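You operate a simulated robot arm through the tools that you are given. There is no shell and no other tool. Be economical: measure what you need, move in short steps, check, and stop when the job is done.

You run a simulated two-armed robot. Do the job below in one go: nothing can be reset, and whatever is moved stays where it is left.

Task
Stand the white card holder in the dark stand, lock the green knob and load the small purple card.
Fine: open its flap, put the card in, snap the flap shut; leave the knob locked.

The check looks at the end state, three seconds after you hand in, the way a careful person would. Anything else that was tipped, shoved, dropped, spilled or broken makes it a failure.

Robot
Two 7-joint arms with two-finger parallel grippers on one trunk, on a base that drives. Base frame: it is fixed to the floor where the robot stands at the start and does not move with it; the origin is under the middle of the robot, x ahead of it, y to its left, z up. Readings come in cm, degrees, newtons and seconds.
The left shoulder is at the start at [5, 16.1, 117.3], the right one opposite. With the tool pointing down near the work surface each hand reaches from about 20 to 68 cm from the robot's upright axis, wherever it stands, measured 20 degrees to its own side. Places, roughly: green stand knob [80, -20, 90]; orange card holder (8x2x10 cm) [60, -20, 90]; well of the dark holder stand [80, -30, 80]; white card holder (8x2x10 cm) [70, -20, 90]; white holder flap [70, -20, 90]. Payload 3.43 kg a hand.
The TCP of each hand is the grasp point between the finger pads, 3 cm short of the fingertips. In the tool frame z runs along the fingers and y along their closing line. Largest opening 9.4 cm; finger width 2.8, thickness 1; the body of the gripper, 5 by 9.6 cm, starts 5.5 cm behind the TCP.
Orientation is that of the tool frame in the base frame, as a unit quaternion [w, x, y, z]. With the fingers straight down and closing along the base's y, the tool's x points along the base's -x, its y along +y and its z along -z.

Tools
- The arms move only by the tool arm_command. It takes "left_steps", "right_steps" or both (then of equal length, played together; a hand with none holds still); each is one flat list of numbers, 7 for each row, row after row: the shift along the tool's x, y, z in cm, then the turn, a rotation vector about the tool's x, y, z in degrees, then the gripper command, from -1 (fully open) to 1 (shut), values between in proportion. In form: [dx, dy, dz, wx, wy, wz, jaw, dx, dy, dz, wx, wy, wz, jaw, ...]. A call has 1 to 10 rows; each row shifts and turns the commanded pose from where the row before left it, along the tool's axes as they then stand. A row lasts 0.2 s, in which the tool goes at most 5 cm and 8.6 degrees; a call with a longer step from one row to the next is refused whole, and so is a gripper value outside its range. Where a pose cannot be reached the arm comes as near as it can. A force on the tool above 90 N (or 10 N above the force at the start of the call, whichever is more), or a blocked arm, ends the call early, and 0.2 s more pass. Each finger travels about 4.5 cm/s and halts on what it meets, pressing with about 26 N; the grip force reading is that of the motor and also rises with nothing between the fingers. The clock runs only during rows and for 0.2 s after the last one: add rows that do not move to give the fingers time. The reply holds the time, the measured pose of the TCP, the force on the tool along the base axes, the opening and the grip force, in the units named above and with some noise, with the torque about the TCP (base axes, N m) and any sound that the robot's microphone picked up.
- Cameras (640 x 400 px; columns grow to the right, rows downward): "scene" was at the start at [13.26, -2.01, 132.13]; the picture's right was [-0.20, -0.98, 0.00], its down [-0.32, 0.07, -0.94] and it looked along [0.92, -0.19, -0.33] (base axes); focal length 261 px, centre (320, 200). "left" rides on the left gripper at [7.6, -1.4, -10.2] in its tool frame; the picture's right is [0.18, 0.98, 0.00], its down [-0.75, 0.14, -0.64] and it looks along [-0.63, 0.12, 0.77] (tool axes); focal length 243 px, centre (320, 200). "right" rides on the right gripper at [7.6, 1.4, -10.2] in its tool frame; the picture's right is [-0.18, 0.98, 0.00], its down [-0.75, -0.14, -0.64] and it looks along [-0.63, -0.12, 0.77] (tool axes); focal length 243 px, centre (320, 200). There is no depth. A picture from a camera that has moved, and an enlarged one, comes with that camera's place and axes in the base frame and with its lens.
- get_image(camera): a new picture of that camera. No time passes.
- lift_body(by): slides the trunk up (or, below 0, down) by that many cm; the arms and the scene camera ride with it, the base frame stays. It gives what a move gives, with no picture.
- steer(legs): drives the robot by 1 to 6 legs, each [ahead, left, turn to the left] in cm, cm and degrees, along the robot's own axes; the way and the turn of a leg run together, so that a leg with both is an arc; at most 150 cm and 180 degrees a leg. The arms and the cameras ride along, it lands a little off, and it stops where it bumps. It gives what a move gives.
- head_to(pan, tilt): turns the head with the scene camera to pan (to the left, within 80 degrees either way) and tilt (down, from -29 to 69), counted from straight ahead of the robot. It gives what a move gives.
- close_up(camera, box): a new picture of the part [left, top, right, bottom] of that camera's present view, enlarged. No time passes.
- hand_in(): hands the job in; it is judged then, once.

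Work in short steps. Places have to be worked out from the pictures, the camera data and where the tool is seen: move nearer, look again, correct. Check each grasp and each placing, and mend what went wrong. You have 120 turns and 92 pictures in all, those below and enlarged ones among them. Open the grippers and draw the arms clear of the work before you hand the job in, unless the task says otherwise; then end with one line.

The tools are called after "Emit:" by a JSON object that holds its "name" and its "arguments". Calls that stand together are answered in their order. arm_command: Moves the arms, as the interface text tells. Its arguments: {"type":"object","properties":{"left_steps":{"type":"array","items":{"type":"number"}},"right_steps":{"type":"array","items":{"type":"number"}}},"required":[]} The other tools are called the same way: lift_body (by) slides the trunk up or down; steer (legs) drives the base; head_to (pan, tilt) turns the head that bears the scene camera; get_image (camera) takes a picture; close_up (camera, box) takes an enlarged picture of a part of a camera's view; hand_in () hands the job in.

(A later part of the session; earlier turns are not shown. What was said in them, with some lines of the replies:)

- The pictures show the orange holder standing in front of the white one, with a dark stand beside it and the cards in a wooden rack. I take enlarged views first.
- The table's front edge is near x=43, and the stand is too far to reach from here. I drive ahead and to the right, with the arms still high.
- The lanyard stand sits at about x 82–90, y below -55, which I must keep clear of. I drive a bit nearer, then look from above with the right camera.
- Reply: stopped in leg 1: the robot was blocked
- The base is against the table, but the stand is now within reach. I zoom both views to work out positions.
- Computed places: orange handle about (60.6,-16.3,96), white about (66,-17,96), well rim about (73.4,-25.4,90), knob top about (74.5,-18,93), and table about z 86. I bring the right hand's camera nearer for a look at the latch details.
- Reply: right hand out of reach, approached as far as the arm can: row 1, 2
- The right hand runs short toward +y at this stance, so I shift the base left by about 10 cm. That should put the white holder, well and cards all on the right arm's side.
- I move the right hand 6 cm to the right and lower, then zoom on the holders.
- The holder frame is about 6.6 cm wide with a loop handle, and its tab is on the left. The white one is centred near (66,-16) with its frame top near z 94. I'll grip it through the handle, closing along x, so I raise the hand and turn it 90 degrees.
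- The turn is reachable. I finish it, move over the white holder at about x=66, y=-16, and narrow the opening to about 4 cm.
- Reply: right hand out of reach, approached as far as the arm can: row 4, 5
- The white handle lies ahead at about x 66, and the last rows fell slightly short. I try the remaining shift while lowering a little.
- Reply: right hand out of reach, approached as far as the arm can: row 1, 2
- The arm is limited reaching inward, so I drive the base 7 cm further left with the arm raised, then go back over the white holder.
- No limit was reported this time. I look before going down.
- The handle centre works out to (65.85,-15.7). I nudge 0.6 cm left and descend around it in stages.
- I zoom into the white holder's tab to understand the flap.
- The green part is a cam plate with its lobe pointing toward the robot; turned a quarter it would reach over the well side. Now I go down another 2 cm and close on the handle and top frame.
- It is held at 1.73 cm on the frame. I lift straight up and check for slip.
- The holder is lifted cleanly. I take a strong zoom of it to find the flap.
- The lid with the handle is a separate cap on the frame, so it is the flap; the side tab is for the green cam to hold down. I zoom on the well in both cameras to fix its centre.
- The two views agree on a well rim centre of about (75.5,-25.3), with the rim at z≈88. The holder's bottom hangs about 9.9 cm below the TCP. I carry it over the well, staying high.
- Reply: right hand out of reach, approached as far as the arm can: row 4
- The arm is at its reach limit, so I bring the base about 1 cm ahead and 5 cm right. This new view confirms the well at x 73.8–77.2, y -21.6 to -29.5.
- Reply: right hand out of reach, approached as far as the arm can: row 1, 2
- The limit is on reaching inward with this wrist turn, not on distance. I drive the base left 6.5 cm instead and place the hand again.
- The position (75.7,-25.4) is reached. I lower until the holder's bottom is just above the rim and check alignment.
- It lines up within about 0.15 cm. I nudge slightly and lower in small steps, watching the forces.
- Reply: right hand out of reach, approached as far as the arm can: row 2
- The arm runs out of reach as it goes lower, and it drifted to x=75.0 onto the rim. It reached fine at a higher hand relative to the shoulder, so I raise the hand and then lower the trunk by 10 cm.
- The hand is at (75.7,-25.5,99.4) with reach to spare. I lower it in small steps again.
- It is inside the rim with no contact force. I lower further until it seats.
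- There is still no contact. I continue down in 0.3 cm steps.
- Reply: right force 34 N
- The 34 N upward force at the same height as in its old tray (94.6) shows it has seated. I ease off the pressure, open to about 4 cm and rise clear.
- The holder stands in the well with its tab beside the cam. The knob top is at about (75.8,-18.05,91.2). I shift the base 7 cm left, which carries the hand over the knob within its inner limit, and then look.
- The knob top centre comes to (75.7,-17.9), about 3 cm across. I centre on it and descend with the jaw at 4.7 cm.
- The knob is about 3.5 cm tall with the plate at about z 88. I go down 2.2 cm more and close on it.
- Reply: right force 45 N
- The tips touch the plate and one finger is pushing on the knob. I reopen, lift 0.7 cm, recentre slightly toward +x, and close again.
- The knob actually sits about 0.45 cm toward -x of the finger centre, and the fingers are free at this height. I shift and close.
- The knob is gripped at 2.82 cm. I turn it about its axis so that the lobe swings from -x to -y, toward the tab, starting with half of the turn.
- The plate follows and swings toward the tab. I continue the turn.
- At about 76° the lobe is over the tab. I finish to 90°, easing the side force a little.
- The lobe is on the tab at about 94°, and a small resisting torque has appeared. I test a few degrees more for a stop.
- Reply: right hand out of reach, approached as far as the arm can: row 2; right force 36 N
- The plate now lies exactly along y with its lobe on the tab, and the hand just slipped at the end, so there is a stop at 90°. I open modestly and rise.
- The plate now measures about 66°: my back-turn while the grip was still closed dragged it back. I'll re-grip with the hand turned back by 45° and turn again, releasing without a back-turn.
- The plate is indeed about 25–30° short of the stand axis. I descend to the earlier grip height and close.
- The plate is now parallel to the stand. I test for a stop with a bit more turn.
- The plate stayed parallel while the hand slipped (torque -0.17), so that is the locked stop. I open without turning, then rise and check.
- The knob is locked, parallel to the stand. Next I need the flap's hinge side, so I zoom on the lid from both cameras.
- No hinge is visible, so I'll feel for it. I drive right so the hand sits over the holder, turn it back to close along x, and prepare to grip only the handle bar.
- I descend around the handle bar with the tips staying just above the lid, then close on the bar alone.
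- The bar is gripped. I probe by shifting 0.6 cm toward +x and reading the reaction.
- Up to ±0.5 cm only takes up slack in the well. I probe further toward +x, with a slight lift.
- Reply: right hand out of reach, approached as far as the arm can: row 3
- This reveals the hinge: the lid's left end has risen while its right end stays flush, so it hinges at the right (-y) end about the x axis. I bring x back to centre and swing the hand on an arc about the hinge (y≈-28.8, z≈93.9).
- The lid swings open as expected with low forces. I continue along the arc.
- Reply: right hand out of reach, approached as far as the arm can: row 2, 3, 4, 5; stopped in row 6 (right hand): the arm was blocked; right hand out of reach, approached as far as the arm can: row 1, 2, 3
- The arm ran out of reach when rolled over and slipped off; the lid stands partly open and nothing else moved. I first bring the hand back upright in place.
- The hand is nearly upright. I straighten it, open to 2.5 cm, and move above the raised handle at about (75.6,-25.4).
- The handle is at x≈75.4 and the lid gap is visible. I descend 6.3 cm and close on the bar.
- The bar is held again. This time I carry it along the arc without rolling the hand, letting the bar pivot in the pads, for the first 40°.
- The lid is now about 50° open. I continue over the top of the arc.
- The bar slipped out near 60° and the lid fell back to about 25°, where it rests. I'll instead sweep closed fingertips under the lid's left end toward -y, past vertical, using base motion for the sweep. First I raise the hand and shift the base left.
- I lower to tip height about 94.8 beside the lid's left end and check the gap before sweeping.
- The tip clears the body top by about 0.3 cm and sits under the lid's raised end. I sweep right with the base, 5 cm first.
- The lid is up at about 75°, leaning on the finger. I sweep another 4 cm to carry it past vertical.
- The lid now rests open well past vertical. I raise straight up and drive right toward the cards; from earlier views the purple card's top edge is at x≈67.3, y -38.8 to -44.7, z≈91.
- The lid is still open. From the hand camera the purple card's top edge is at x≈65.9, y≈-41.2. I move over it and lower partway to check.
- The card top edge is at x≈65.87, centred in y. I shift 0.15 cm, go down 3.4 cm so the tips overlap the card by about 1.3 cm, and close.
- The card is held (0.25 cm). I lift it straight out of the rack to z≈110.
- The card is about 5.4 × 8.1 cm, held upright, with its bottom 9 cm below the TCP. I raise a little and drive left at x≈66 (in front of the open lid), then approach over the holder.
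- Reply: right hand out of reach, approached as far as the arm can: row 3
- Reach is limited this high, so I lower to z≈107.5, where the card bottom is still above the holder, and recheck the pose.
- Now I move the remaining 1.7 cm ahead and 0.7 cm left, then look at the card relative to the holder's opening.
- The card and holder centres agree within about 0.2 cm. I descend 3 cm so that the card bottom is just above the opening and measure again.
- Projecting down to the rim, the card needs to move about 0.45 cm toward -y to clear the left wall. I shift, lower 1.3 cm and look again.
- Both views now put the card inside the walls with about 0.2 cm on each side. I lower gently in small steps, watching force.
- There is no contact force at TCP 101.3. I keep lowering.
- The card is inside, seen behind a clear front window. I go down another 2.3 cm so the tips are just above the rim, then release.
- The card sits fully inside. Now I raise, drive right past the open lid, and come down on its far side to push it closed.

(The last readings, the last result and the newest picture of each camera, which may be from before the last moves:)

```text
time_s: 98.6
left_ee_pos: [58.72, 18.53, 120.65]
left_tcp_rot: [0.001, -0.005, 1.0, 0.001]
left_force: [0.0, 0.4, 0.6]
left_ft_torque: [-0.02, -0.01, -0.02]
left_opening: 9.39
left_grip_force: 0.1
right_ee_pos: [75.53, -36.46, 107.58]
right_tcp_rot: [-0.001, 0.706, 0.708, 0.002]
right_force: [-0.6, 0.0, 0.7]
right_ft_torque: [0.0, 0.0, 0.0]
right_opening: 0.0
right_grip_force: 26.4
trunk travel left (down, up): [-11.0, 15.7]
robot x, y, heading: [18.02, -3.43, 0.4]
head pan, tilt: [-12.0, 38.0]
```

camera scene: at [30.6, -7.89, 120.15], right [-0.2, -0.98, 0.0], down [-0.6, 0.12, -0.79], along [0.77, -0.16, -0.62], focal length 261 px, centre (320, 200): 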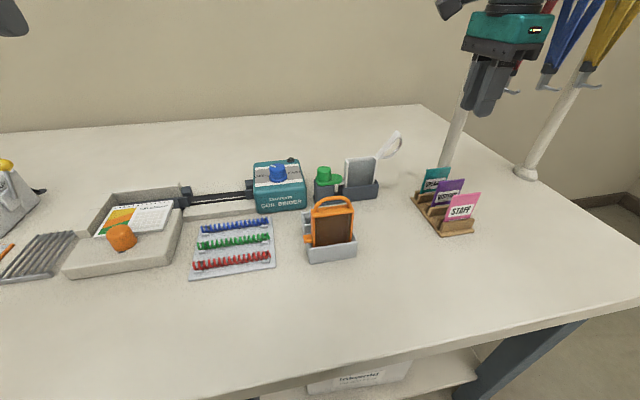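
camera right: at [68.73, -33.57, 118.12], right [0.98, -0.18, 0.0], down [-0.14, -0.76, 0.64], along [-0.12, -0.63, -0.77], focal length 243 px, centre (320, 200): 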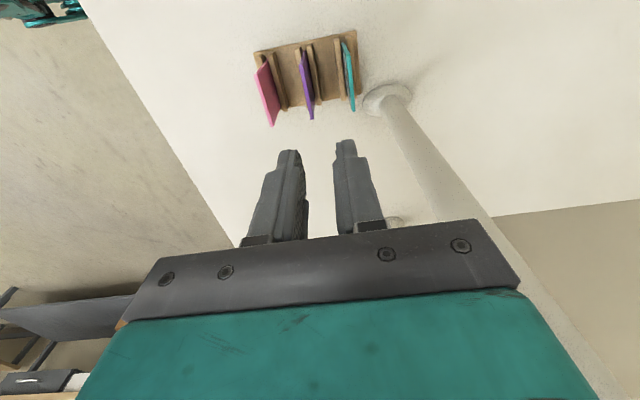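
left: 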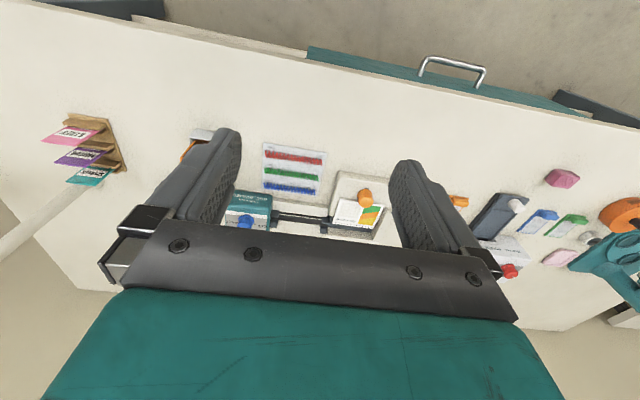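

The hand is on the far side of the lid at y -36.5. I lower to tip height about 97 and then sweep left with the base.

Emit:
{"name": "arm_command", "arguments": {"right_steps": [0, 0, 3, 0, 0, 0, 1, 0, 0, 3, 0, 0, 0, 1, 0, 0, 1.6, 0, 0, 0, 1, 0, 0, 0, 0, 0, 0, 1]}}

Emit:
{"name": "steer", "arguments": {"legs": [[0, 4.3, 0]]}}

Emit:
{"name": "close_up", "arguments": {"camera": "scene", "box": [350, 105, 450, 185]}}

```text
time_s: 99.6
left_ee_pos: [58.64, 18.61, 120.67]
left_tcp_rot: [0.001, -0.005, 1.0, 0.0]
left_force: [0.5, 0.3, -0.2]
left_ft_torque: [-0.01, 0.01, 0.0]
left_opening: 9.41
left_grip_force: 0.1
right_ee_pos: [75.67, -36.41, 99.9]
right_tcp_rot: [0.0, 0.706, 0.708, 0.001]
right_force: [-0.1, 1.1, -0.5]
right_ft_torque: [-0.01, 0.02, 0.01]
right_opening: 0.01
right_grip_force: 25.8
trunk travel left (down, up): [-11.0, 15.7]
robot x, y, heading: [17.91, -3.5, 0.1]
head pan, tilt: [-12.0, 38.0]
```

```text
time_s: 100.6
left_ee_pos: [58.55, 22.86, 120.58]
left_tcp_rot: [0.0, -0.005, 1.0, -0.001]
left_force: [0.0, -0.1, 0.1]
left_ft_torque: [-0.02, -0.01, 0.03]
left_opening: 9.39
left_grip_force: 0.0
right_ee_pos: [75.63, -31.83, 100.05]
right_tcp_rot: [0.0, 0.707, 0.707, 0.002]
right_force: [-0.9, -0.1, 0.3]
right_ft_torque: [-0.01, 0.01, -0.03]
right_opening: 0.0
right_grip_force: 26.5
trunk travel left (down, up): [-11.0, 15.7]
robot x, y, heading: [17.7, 1.04, 0.8]
head pan, tilt: [-12.0, 38.0]
```

```text
5.00 times, centred on (400, 145) of scene
camera zoom: at [30.53, -1.05, 120.16], right [-0.2, -0.98, 0.0], down [-0.6, 0.12, -0.79], along [0.77, -0.16, -0.62], focal length 1307 px, centre (-80, 475)
```

zoom: 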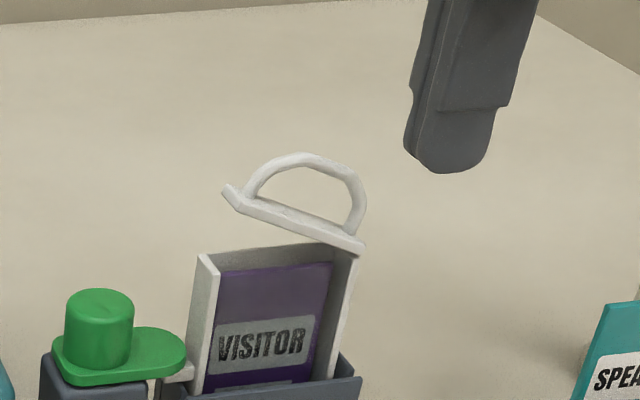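

The lid has fallen back to about 30°. I raise, shift so that the fingers are above the handle's left half, and then press it down to snap.

Emit:
{"name": "arm_command", "arguments": {"right_steps": [0, 0, -3, 0, 0, 0, 1, 0, 0, -3, 0, 0, 0, 1, 0, 0, 0, 0, 0, 0, 1]}}

Emit:
{"name": "steer", "arguments": {"legs": [[0, 7.5, 0]]}}

Emit:
{"name": "arm_command", "arguments": {"right_steps": [-0.2, -0.1, 2, 0, 0, 0, 1, 0, 0, 2, 0, 0, 0, 1, 0, 0, 0.6, 0, 0, 0, 1, 0, 0, 0.6, 0, 0, 0, 1, 0, 0, 0.6, 0, 0, 0, 1, 0, 0, 0, 0, 0, 0, 1]}}

```text
time_s: 101.4
left_ee_pos: [58.6, 22.8, 120.61]
left_tcp_rot: [0.001, -0.005, 1.0, 0.001]
left_force: [0.7, -0.3, 0.1]
left_ft_torque: [-0.03, 0.04, -0.04]
left_opening: 9.41
left_grip_force: 0.0
right_ee_pos: [75.72, -32.17, 105.99]
right_tcp_rot: [0.0, 0.707, 0.707, 0.002]
right_force: [0.3, -0.5, -0.3]
right_ft_torque: [0.03, 0.02, 0.01]
right_opening: 0.02
right_grip_force: 26.2
trunk travel left (down, up): [-11.0, 15.7]
robot x, y, heading: [18.08, 0.69, 0.9]
head pan, tilt: [-12.0, 38.0]
```

```text
time_s: 102.8
left_ee_pos: [58.4, 30.42, 120.65]
left_tcp_rot: [0.001, -0.006, 1.0, 0.0]
left_force: [1.0, 0.1, -0.4]
left_ft_torque: [-0.01, 0.03, 0.0]
left_opening: 9.38
left_grip_force: 0.0
right_ee_pos: [75.64, -24.56, 106.0]
right_tcp_rot: [0.0, 0.706, 0.708, 0.001]
right_force: [0.5, 0.7, -0.4]
right_ft_torque: [-0.03, 0.05, 0.01]
right_opening: 0.0
right_grip_force: 26.5
trunk travel left (down, up): [-11.0, 15.7]
robot x, y, heading: [17.65, 7.99, 0.6]
head pan, tilt: [-12.0, 38.0]
```

```text
time_s: 104.2
left_ee_pos: [58.38, 30.43, 120.6]
left_tcp_rot: [0.001, -0.006, 1.0, 0.0]
left_force: [-0.9, 0.4, 1.0]
left_ft_torque: [0.0, 0.0, -0.01]
left_opening: 9.4
left_grip_force: 0.1
right_ee_pos: [75.59, -24.87, 100.29]
right_tcp_rot: [0.0, 0.706, 0.709, 0.002]
right_force: [-0.6, 0.6, 0.0]
right_ft_torque: [0.0, 0.01, 0.01]
right_opening: 0.01
right_grip_force: 25.9
trunk travel left (down, up): [-11.0, 15.7]
robot x, y, heading: [17.67, 8.32, 0.6]
head pan, tilt: [-12.0, 38.0]
```

There is no resistance yet at tip height 97.3. I continue pressing in small steps.

Emit:
{"name": "arm_command", "arguments": {"right_steps": [0, 0, 0.4, 0, 0, 0, 1, 0, 0, 0.4, 0, 0, 0, 1, 0, 0, 0.4, 0, 0, 0, 1, 0, 0, 0, 0, 0, 0, 1]}}

Emit:
{"name": "close_up", "arguments": {"camera": "scene", "box": [390, 110, 490, 190]}}

```text
time_s: 105.2
left_ee_pos: [58.34, 30.48, 120.72]
left_tcp_rot: [0.003, -0.006, 1.0, 0.0]
left_force: [0.5, 0.7, 0.3]
left_ft_torque: [-0.01, 0.01, 0.0]
left_opening: 9.4
left_grip_force: 0.1
right_ee_pos: [75.43, -24.7, 99.41]
right_tcp_rot: [0.003, 0.707, 0.708, 0.004]
right_force: [0.7, -1.7, 28.3]
right_ft_torque: [-0.04, 0.03, -0.09]
right_opening: 0.0
right_grip_force: 26.7
trunk travel left (down, up): [-11.0, 15.7]
robot x, y, heading: [17.83, 8.11, 0.5]
head pan, tilt: [-12.0, 38.0]
```

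```text
5.00 times, centred on (440, 150) of scene
camera zoom: at [30.22, 6.51, 120.23], right [-0.2, -0.98, 0.0], down [-0.6, 0.12, -0.79], along [0.77, -0.16, -0.61], focal length 1307 px, centre (-280, 450)
```

zoom: 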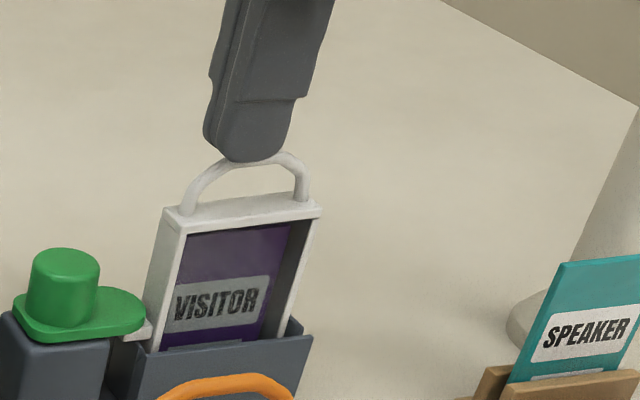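

The lid is down with a 28 N reaction. I press somewhat harder to make sure it snaps.

Emit:
{"name": "arm_command", "arguments": {"right_steps": [0, 0, 0.4, 0, 0, 0, 1, 0, 0, 0.4, 0, 0, 0, 1, 0, 0, 0.3, 0, 0, 0, 1, 0, 0, 0, 0, 0, 0, 1]}}

```text
time_s: 106.2
left_ee_pos: [57.86, 30.51, 120.75]
left_tcp_rot: [0.004, -0.007, 1.0, -0.001]
left_force: [0.4, -0.1, -0.4]
left_ft_torque: [0.01, -0.03, -0.02]
left_opening: 9.42
left_grip_force: 0.0
right_ee_pos: [75.49, -24.5, 99.34]
right_tcp_rot: [0.01, 0.707, 0.707, 0.012]
right_force: [-0.2, -5.2, 60.3]
right_ft_torque: [-0.16, 0.04, 0.01]
right_opening: 0.0
right_grip_force: 26.0
trunk travel left (down, up): [-11.0, 15.7]
robot x, y, heading: [17.66, 8.28, 0.5]
head pan, tilt: [-12.0, 38.0]
```

At 60 N nothing moves further, so the lid is fully down. I back off and check that it stays shut.

Emit:
{"name": "arm_command", "arguments": {"right_steps": [0, 0, -1, 0, 0, 0, 1, 0, 0, -2, 0, 0, 0, 1, 0, 0, -4, 0, 0, 0, 1, 0, 0, -3, 0, 0, 0, 1, 0, 0, 0, 0, 0, 0, 0.5, 0, 0, 0, 0, 0, 0, 0]}}

Emit:
{"name": "close_up", "arguments": {"camera": "scene", "box": [390, 120, 470, 190]}}

Emit:
{"name": "close_up", "arguments": {"camera": "right", "box": [260, 0, 380, 150]}}

```text
time_s: 107.5
left_ee_pos: [58.37, 30.3, 120.64]
left_tcp_rot: [0.001, -0.006, 1.0, 0.0]
left_force: [-0.1, -0.1, -0.3]
left_ft_torque: [-0.02, 0.02, 0.01]
left_opening: 9.39
left_grip_force: 0.1
right_ee_pos: [75.58, -24.81, 107.93]
right_tcp_rot: [-0.001, 0.706, 0.708, 0.0]
right_force: [-0.1, 0.4, 0.4]
right_ft_torque: [0.01, 0.0, -0.01]
right_opening: 4.72
right_grip_force: 0.4
trunk travel left (down, up): [-11.0, 15.7]
robot x, y, heading: [17.85, 8.05, 0.6]
head pan, tilt: [-12.0, 38.0]
```

```text
5.71 times, centred on (430, 155) of scene
camera zoom: at [30.46, 6.39, 120.16], right [-0.2, -0.98, 0.0], down [-0.6, 0.12, -0.79], along [0.77, -0.16, -0.62], focal length 1494 px, centre (-309, 457)
```

zoom: 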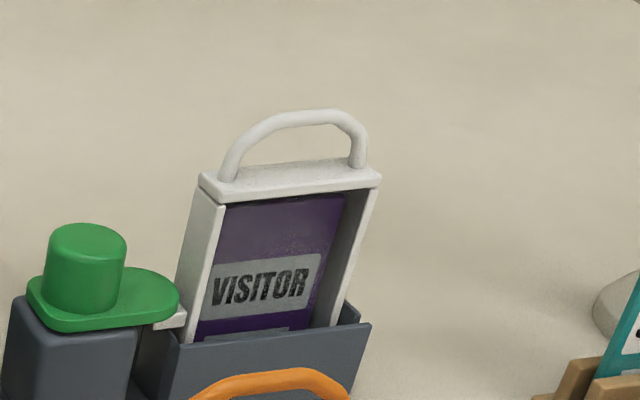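

```text
2.67 times, centred on (320, 75) of right
camera zoom: at [76.95, -17.21, 118.11], right [0.98, -0.18, 0.0], down [-0.14, -0.76, 0.64], along [-0.12, -0.63, -0.77], focal length 647 px, centre (320, 533)
```

zoom: 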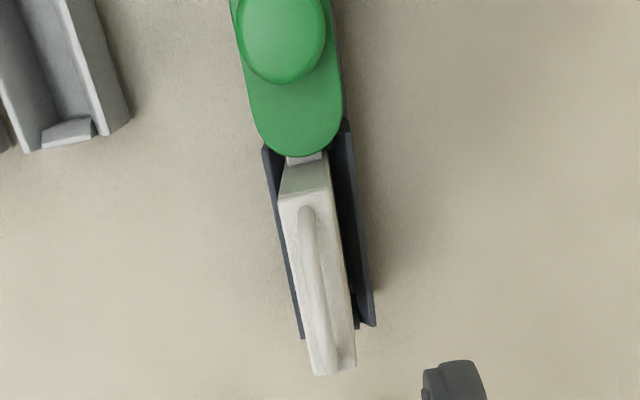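

The lid is shut flush, the card is inside, and the cam lies along the stand over the tab. I open the grippers, raise the hand and back the robot away, then take a last overview.

Emit:
{"name": "arm_command", "arguments": {"right_steps": [0, -2, -2, 0, 0, 0, -0.5, 0, -4, 0, 0, 0, 0, -1, 0, -4, 0, 0, 0, 0, -1, 0, 0, 0, 0, 0, 0, -1]}}

Emit:
{"name": "steer", "arguments": {"legs": [[-20, 0, 0]]}}

Emit:
{"name": "get_image", "arguments": {"camera": "scene"}}

Emit:
{"name": "close_up", "arguments": {"camera": "scene", "box": [300, 80, 480, 200]}}

```text
time_s: 108.5
left_ee_pos: [58.59, 30.22, 120.59]
left_tcp_rot: [0.001, -0.006, 1.0, 0.001]
left_force: [-1.2, 0.7, -0.9]
left_ft_torque: [-0.01, 0.02, 0.04]
left_opening: 9.39
left_grip_force: 0.0
right_ee_pos: [65.57, -24.82, 109.81]
right_tcp_rot: [-0.002, 0.706, 0.708, 0.001]
right_force: [0.1, 0.1, 0.8]
right_ft_torque: [0.0, -0.01, -0.01]
right_opening: 9.38
right_grip_force: 0.0
trunk travel left (down, up): [-11.0, 15.7]
robot x, y, heading: [18.15, 7.82, 0.4]
head pan, tilt: [-12.0, 38.0]
```

```text
time_s: 110.2
left_ee_pos: [38.36, 30.17, 120.64]
left_tcp_rot: [0.0, -0.006, 1.0, 0.0]
left_force: [0.7, -0.1, 1.1]
left_ft_torque: [0.01, -0.06, -0.03]
left_opening: 9.39
left_grip_force: 0.1
right_ee_pos: [45.5, -25.09, 110.03]
right_tcp_rot: [0.0, 0.706, 0.708, 0.001]
right_force: [-0.6, -0.3, -0.9]
right_ft_torque: [0.0, 0.0, 0.01]
right_opening: 9.41
right_grip_force: 0.1
trunk travel left (down, up): [-11.0, 15.7]
robot x, y, heading: [-2.01, 7.71, 0.7]
head pan, tilt: [-12.0, 38.0]
```

```text
4 pictures are left
camera scene: at [10.45, 6.19, 120.17], right [-0.2, -0.98, 0.0], down [-0.6, 0.12, -0.79], along [0.77, -0.16, -0.62], focal length 261 px, centre (320, 200)
```

scene: 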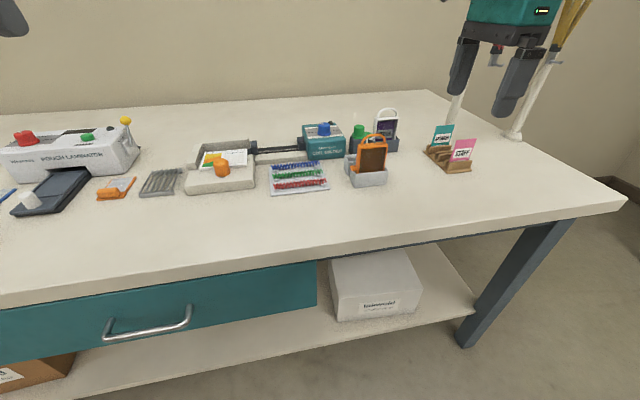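

```text
3.33 times, centred on (390, 140) of scene
camera zoom: at [10.45, 6.19, 120.17], right [-0.2, -0.98, 0.0], down [-0.6, 0.12, -0.79], along [0.77, -0.16, -0.62], focal length 871 px, centre (87, 400)
```

zoom: 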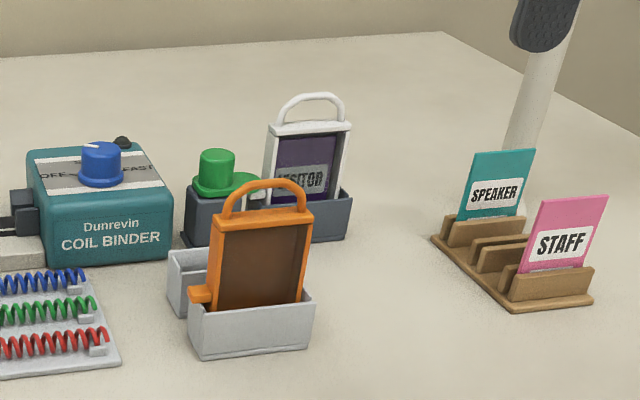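

The holder stands in the stand with the card inside, the lid shut and the knob locked. Nothing else has been disturbed, so I hand in.

Emit:
{"name": "hand_in", "arguments": {}}

```text
The job is handed in.
```

The white holder stands in the dark stand with the green knob turned to its stop. The purple VISITOR card is inside, and the flap is pressed shut and stayed down, though I heard no click.
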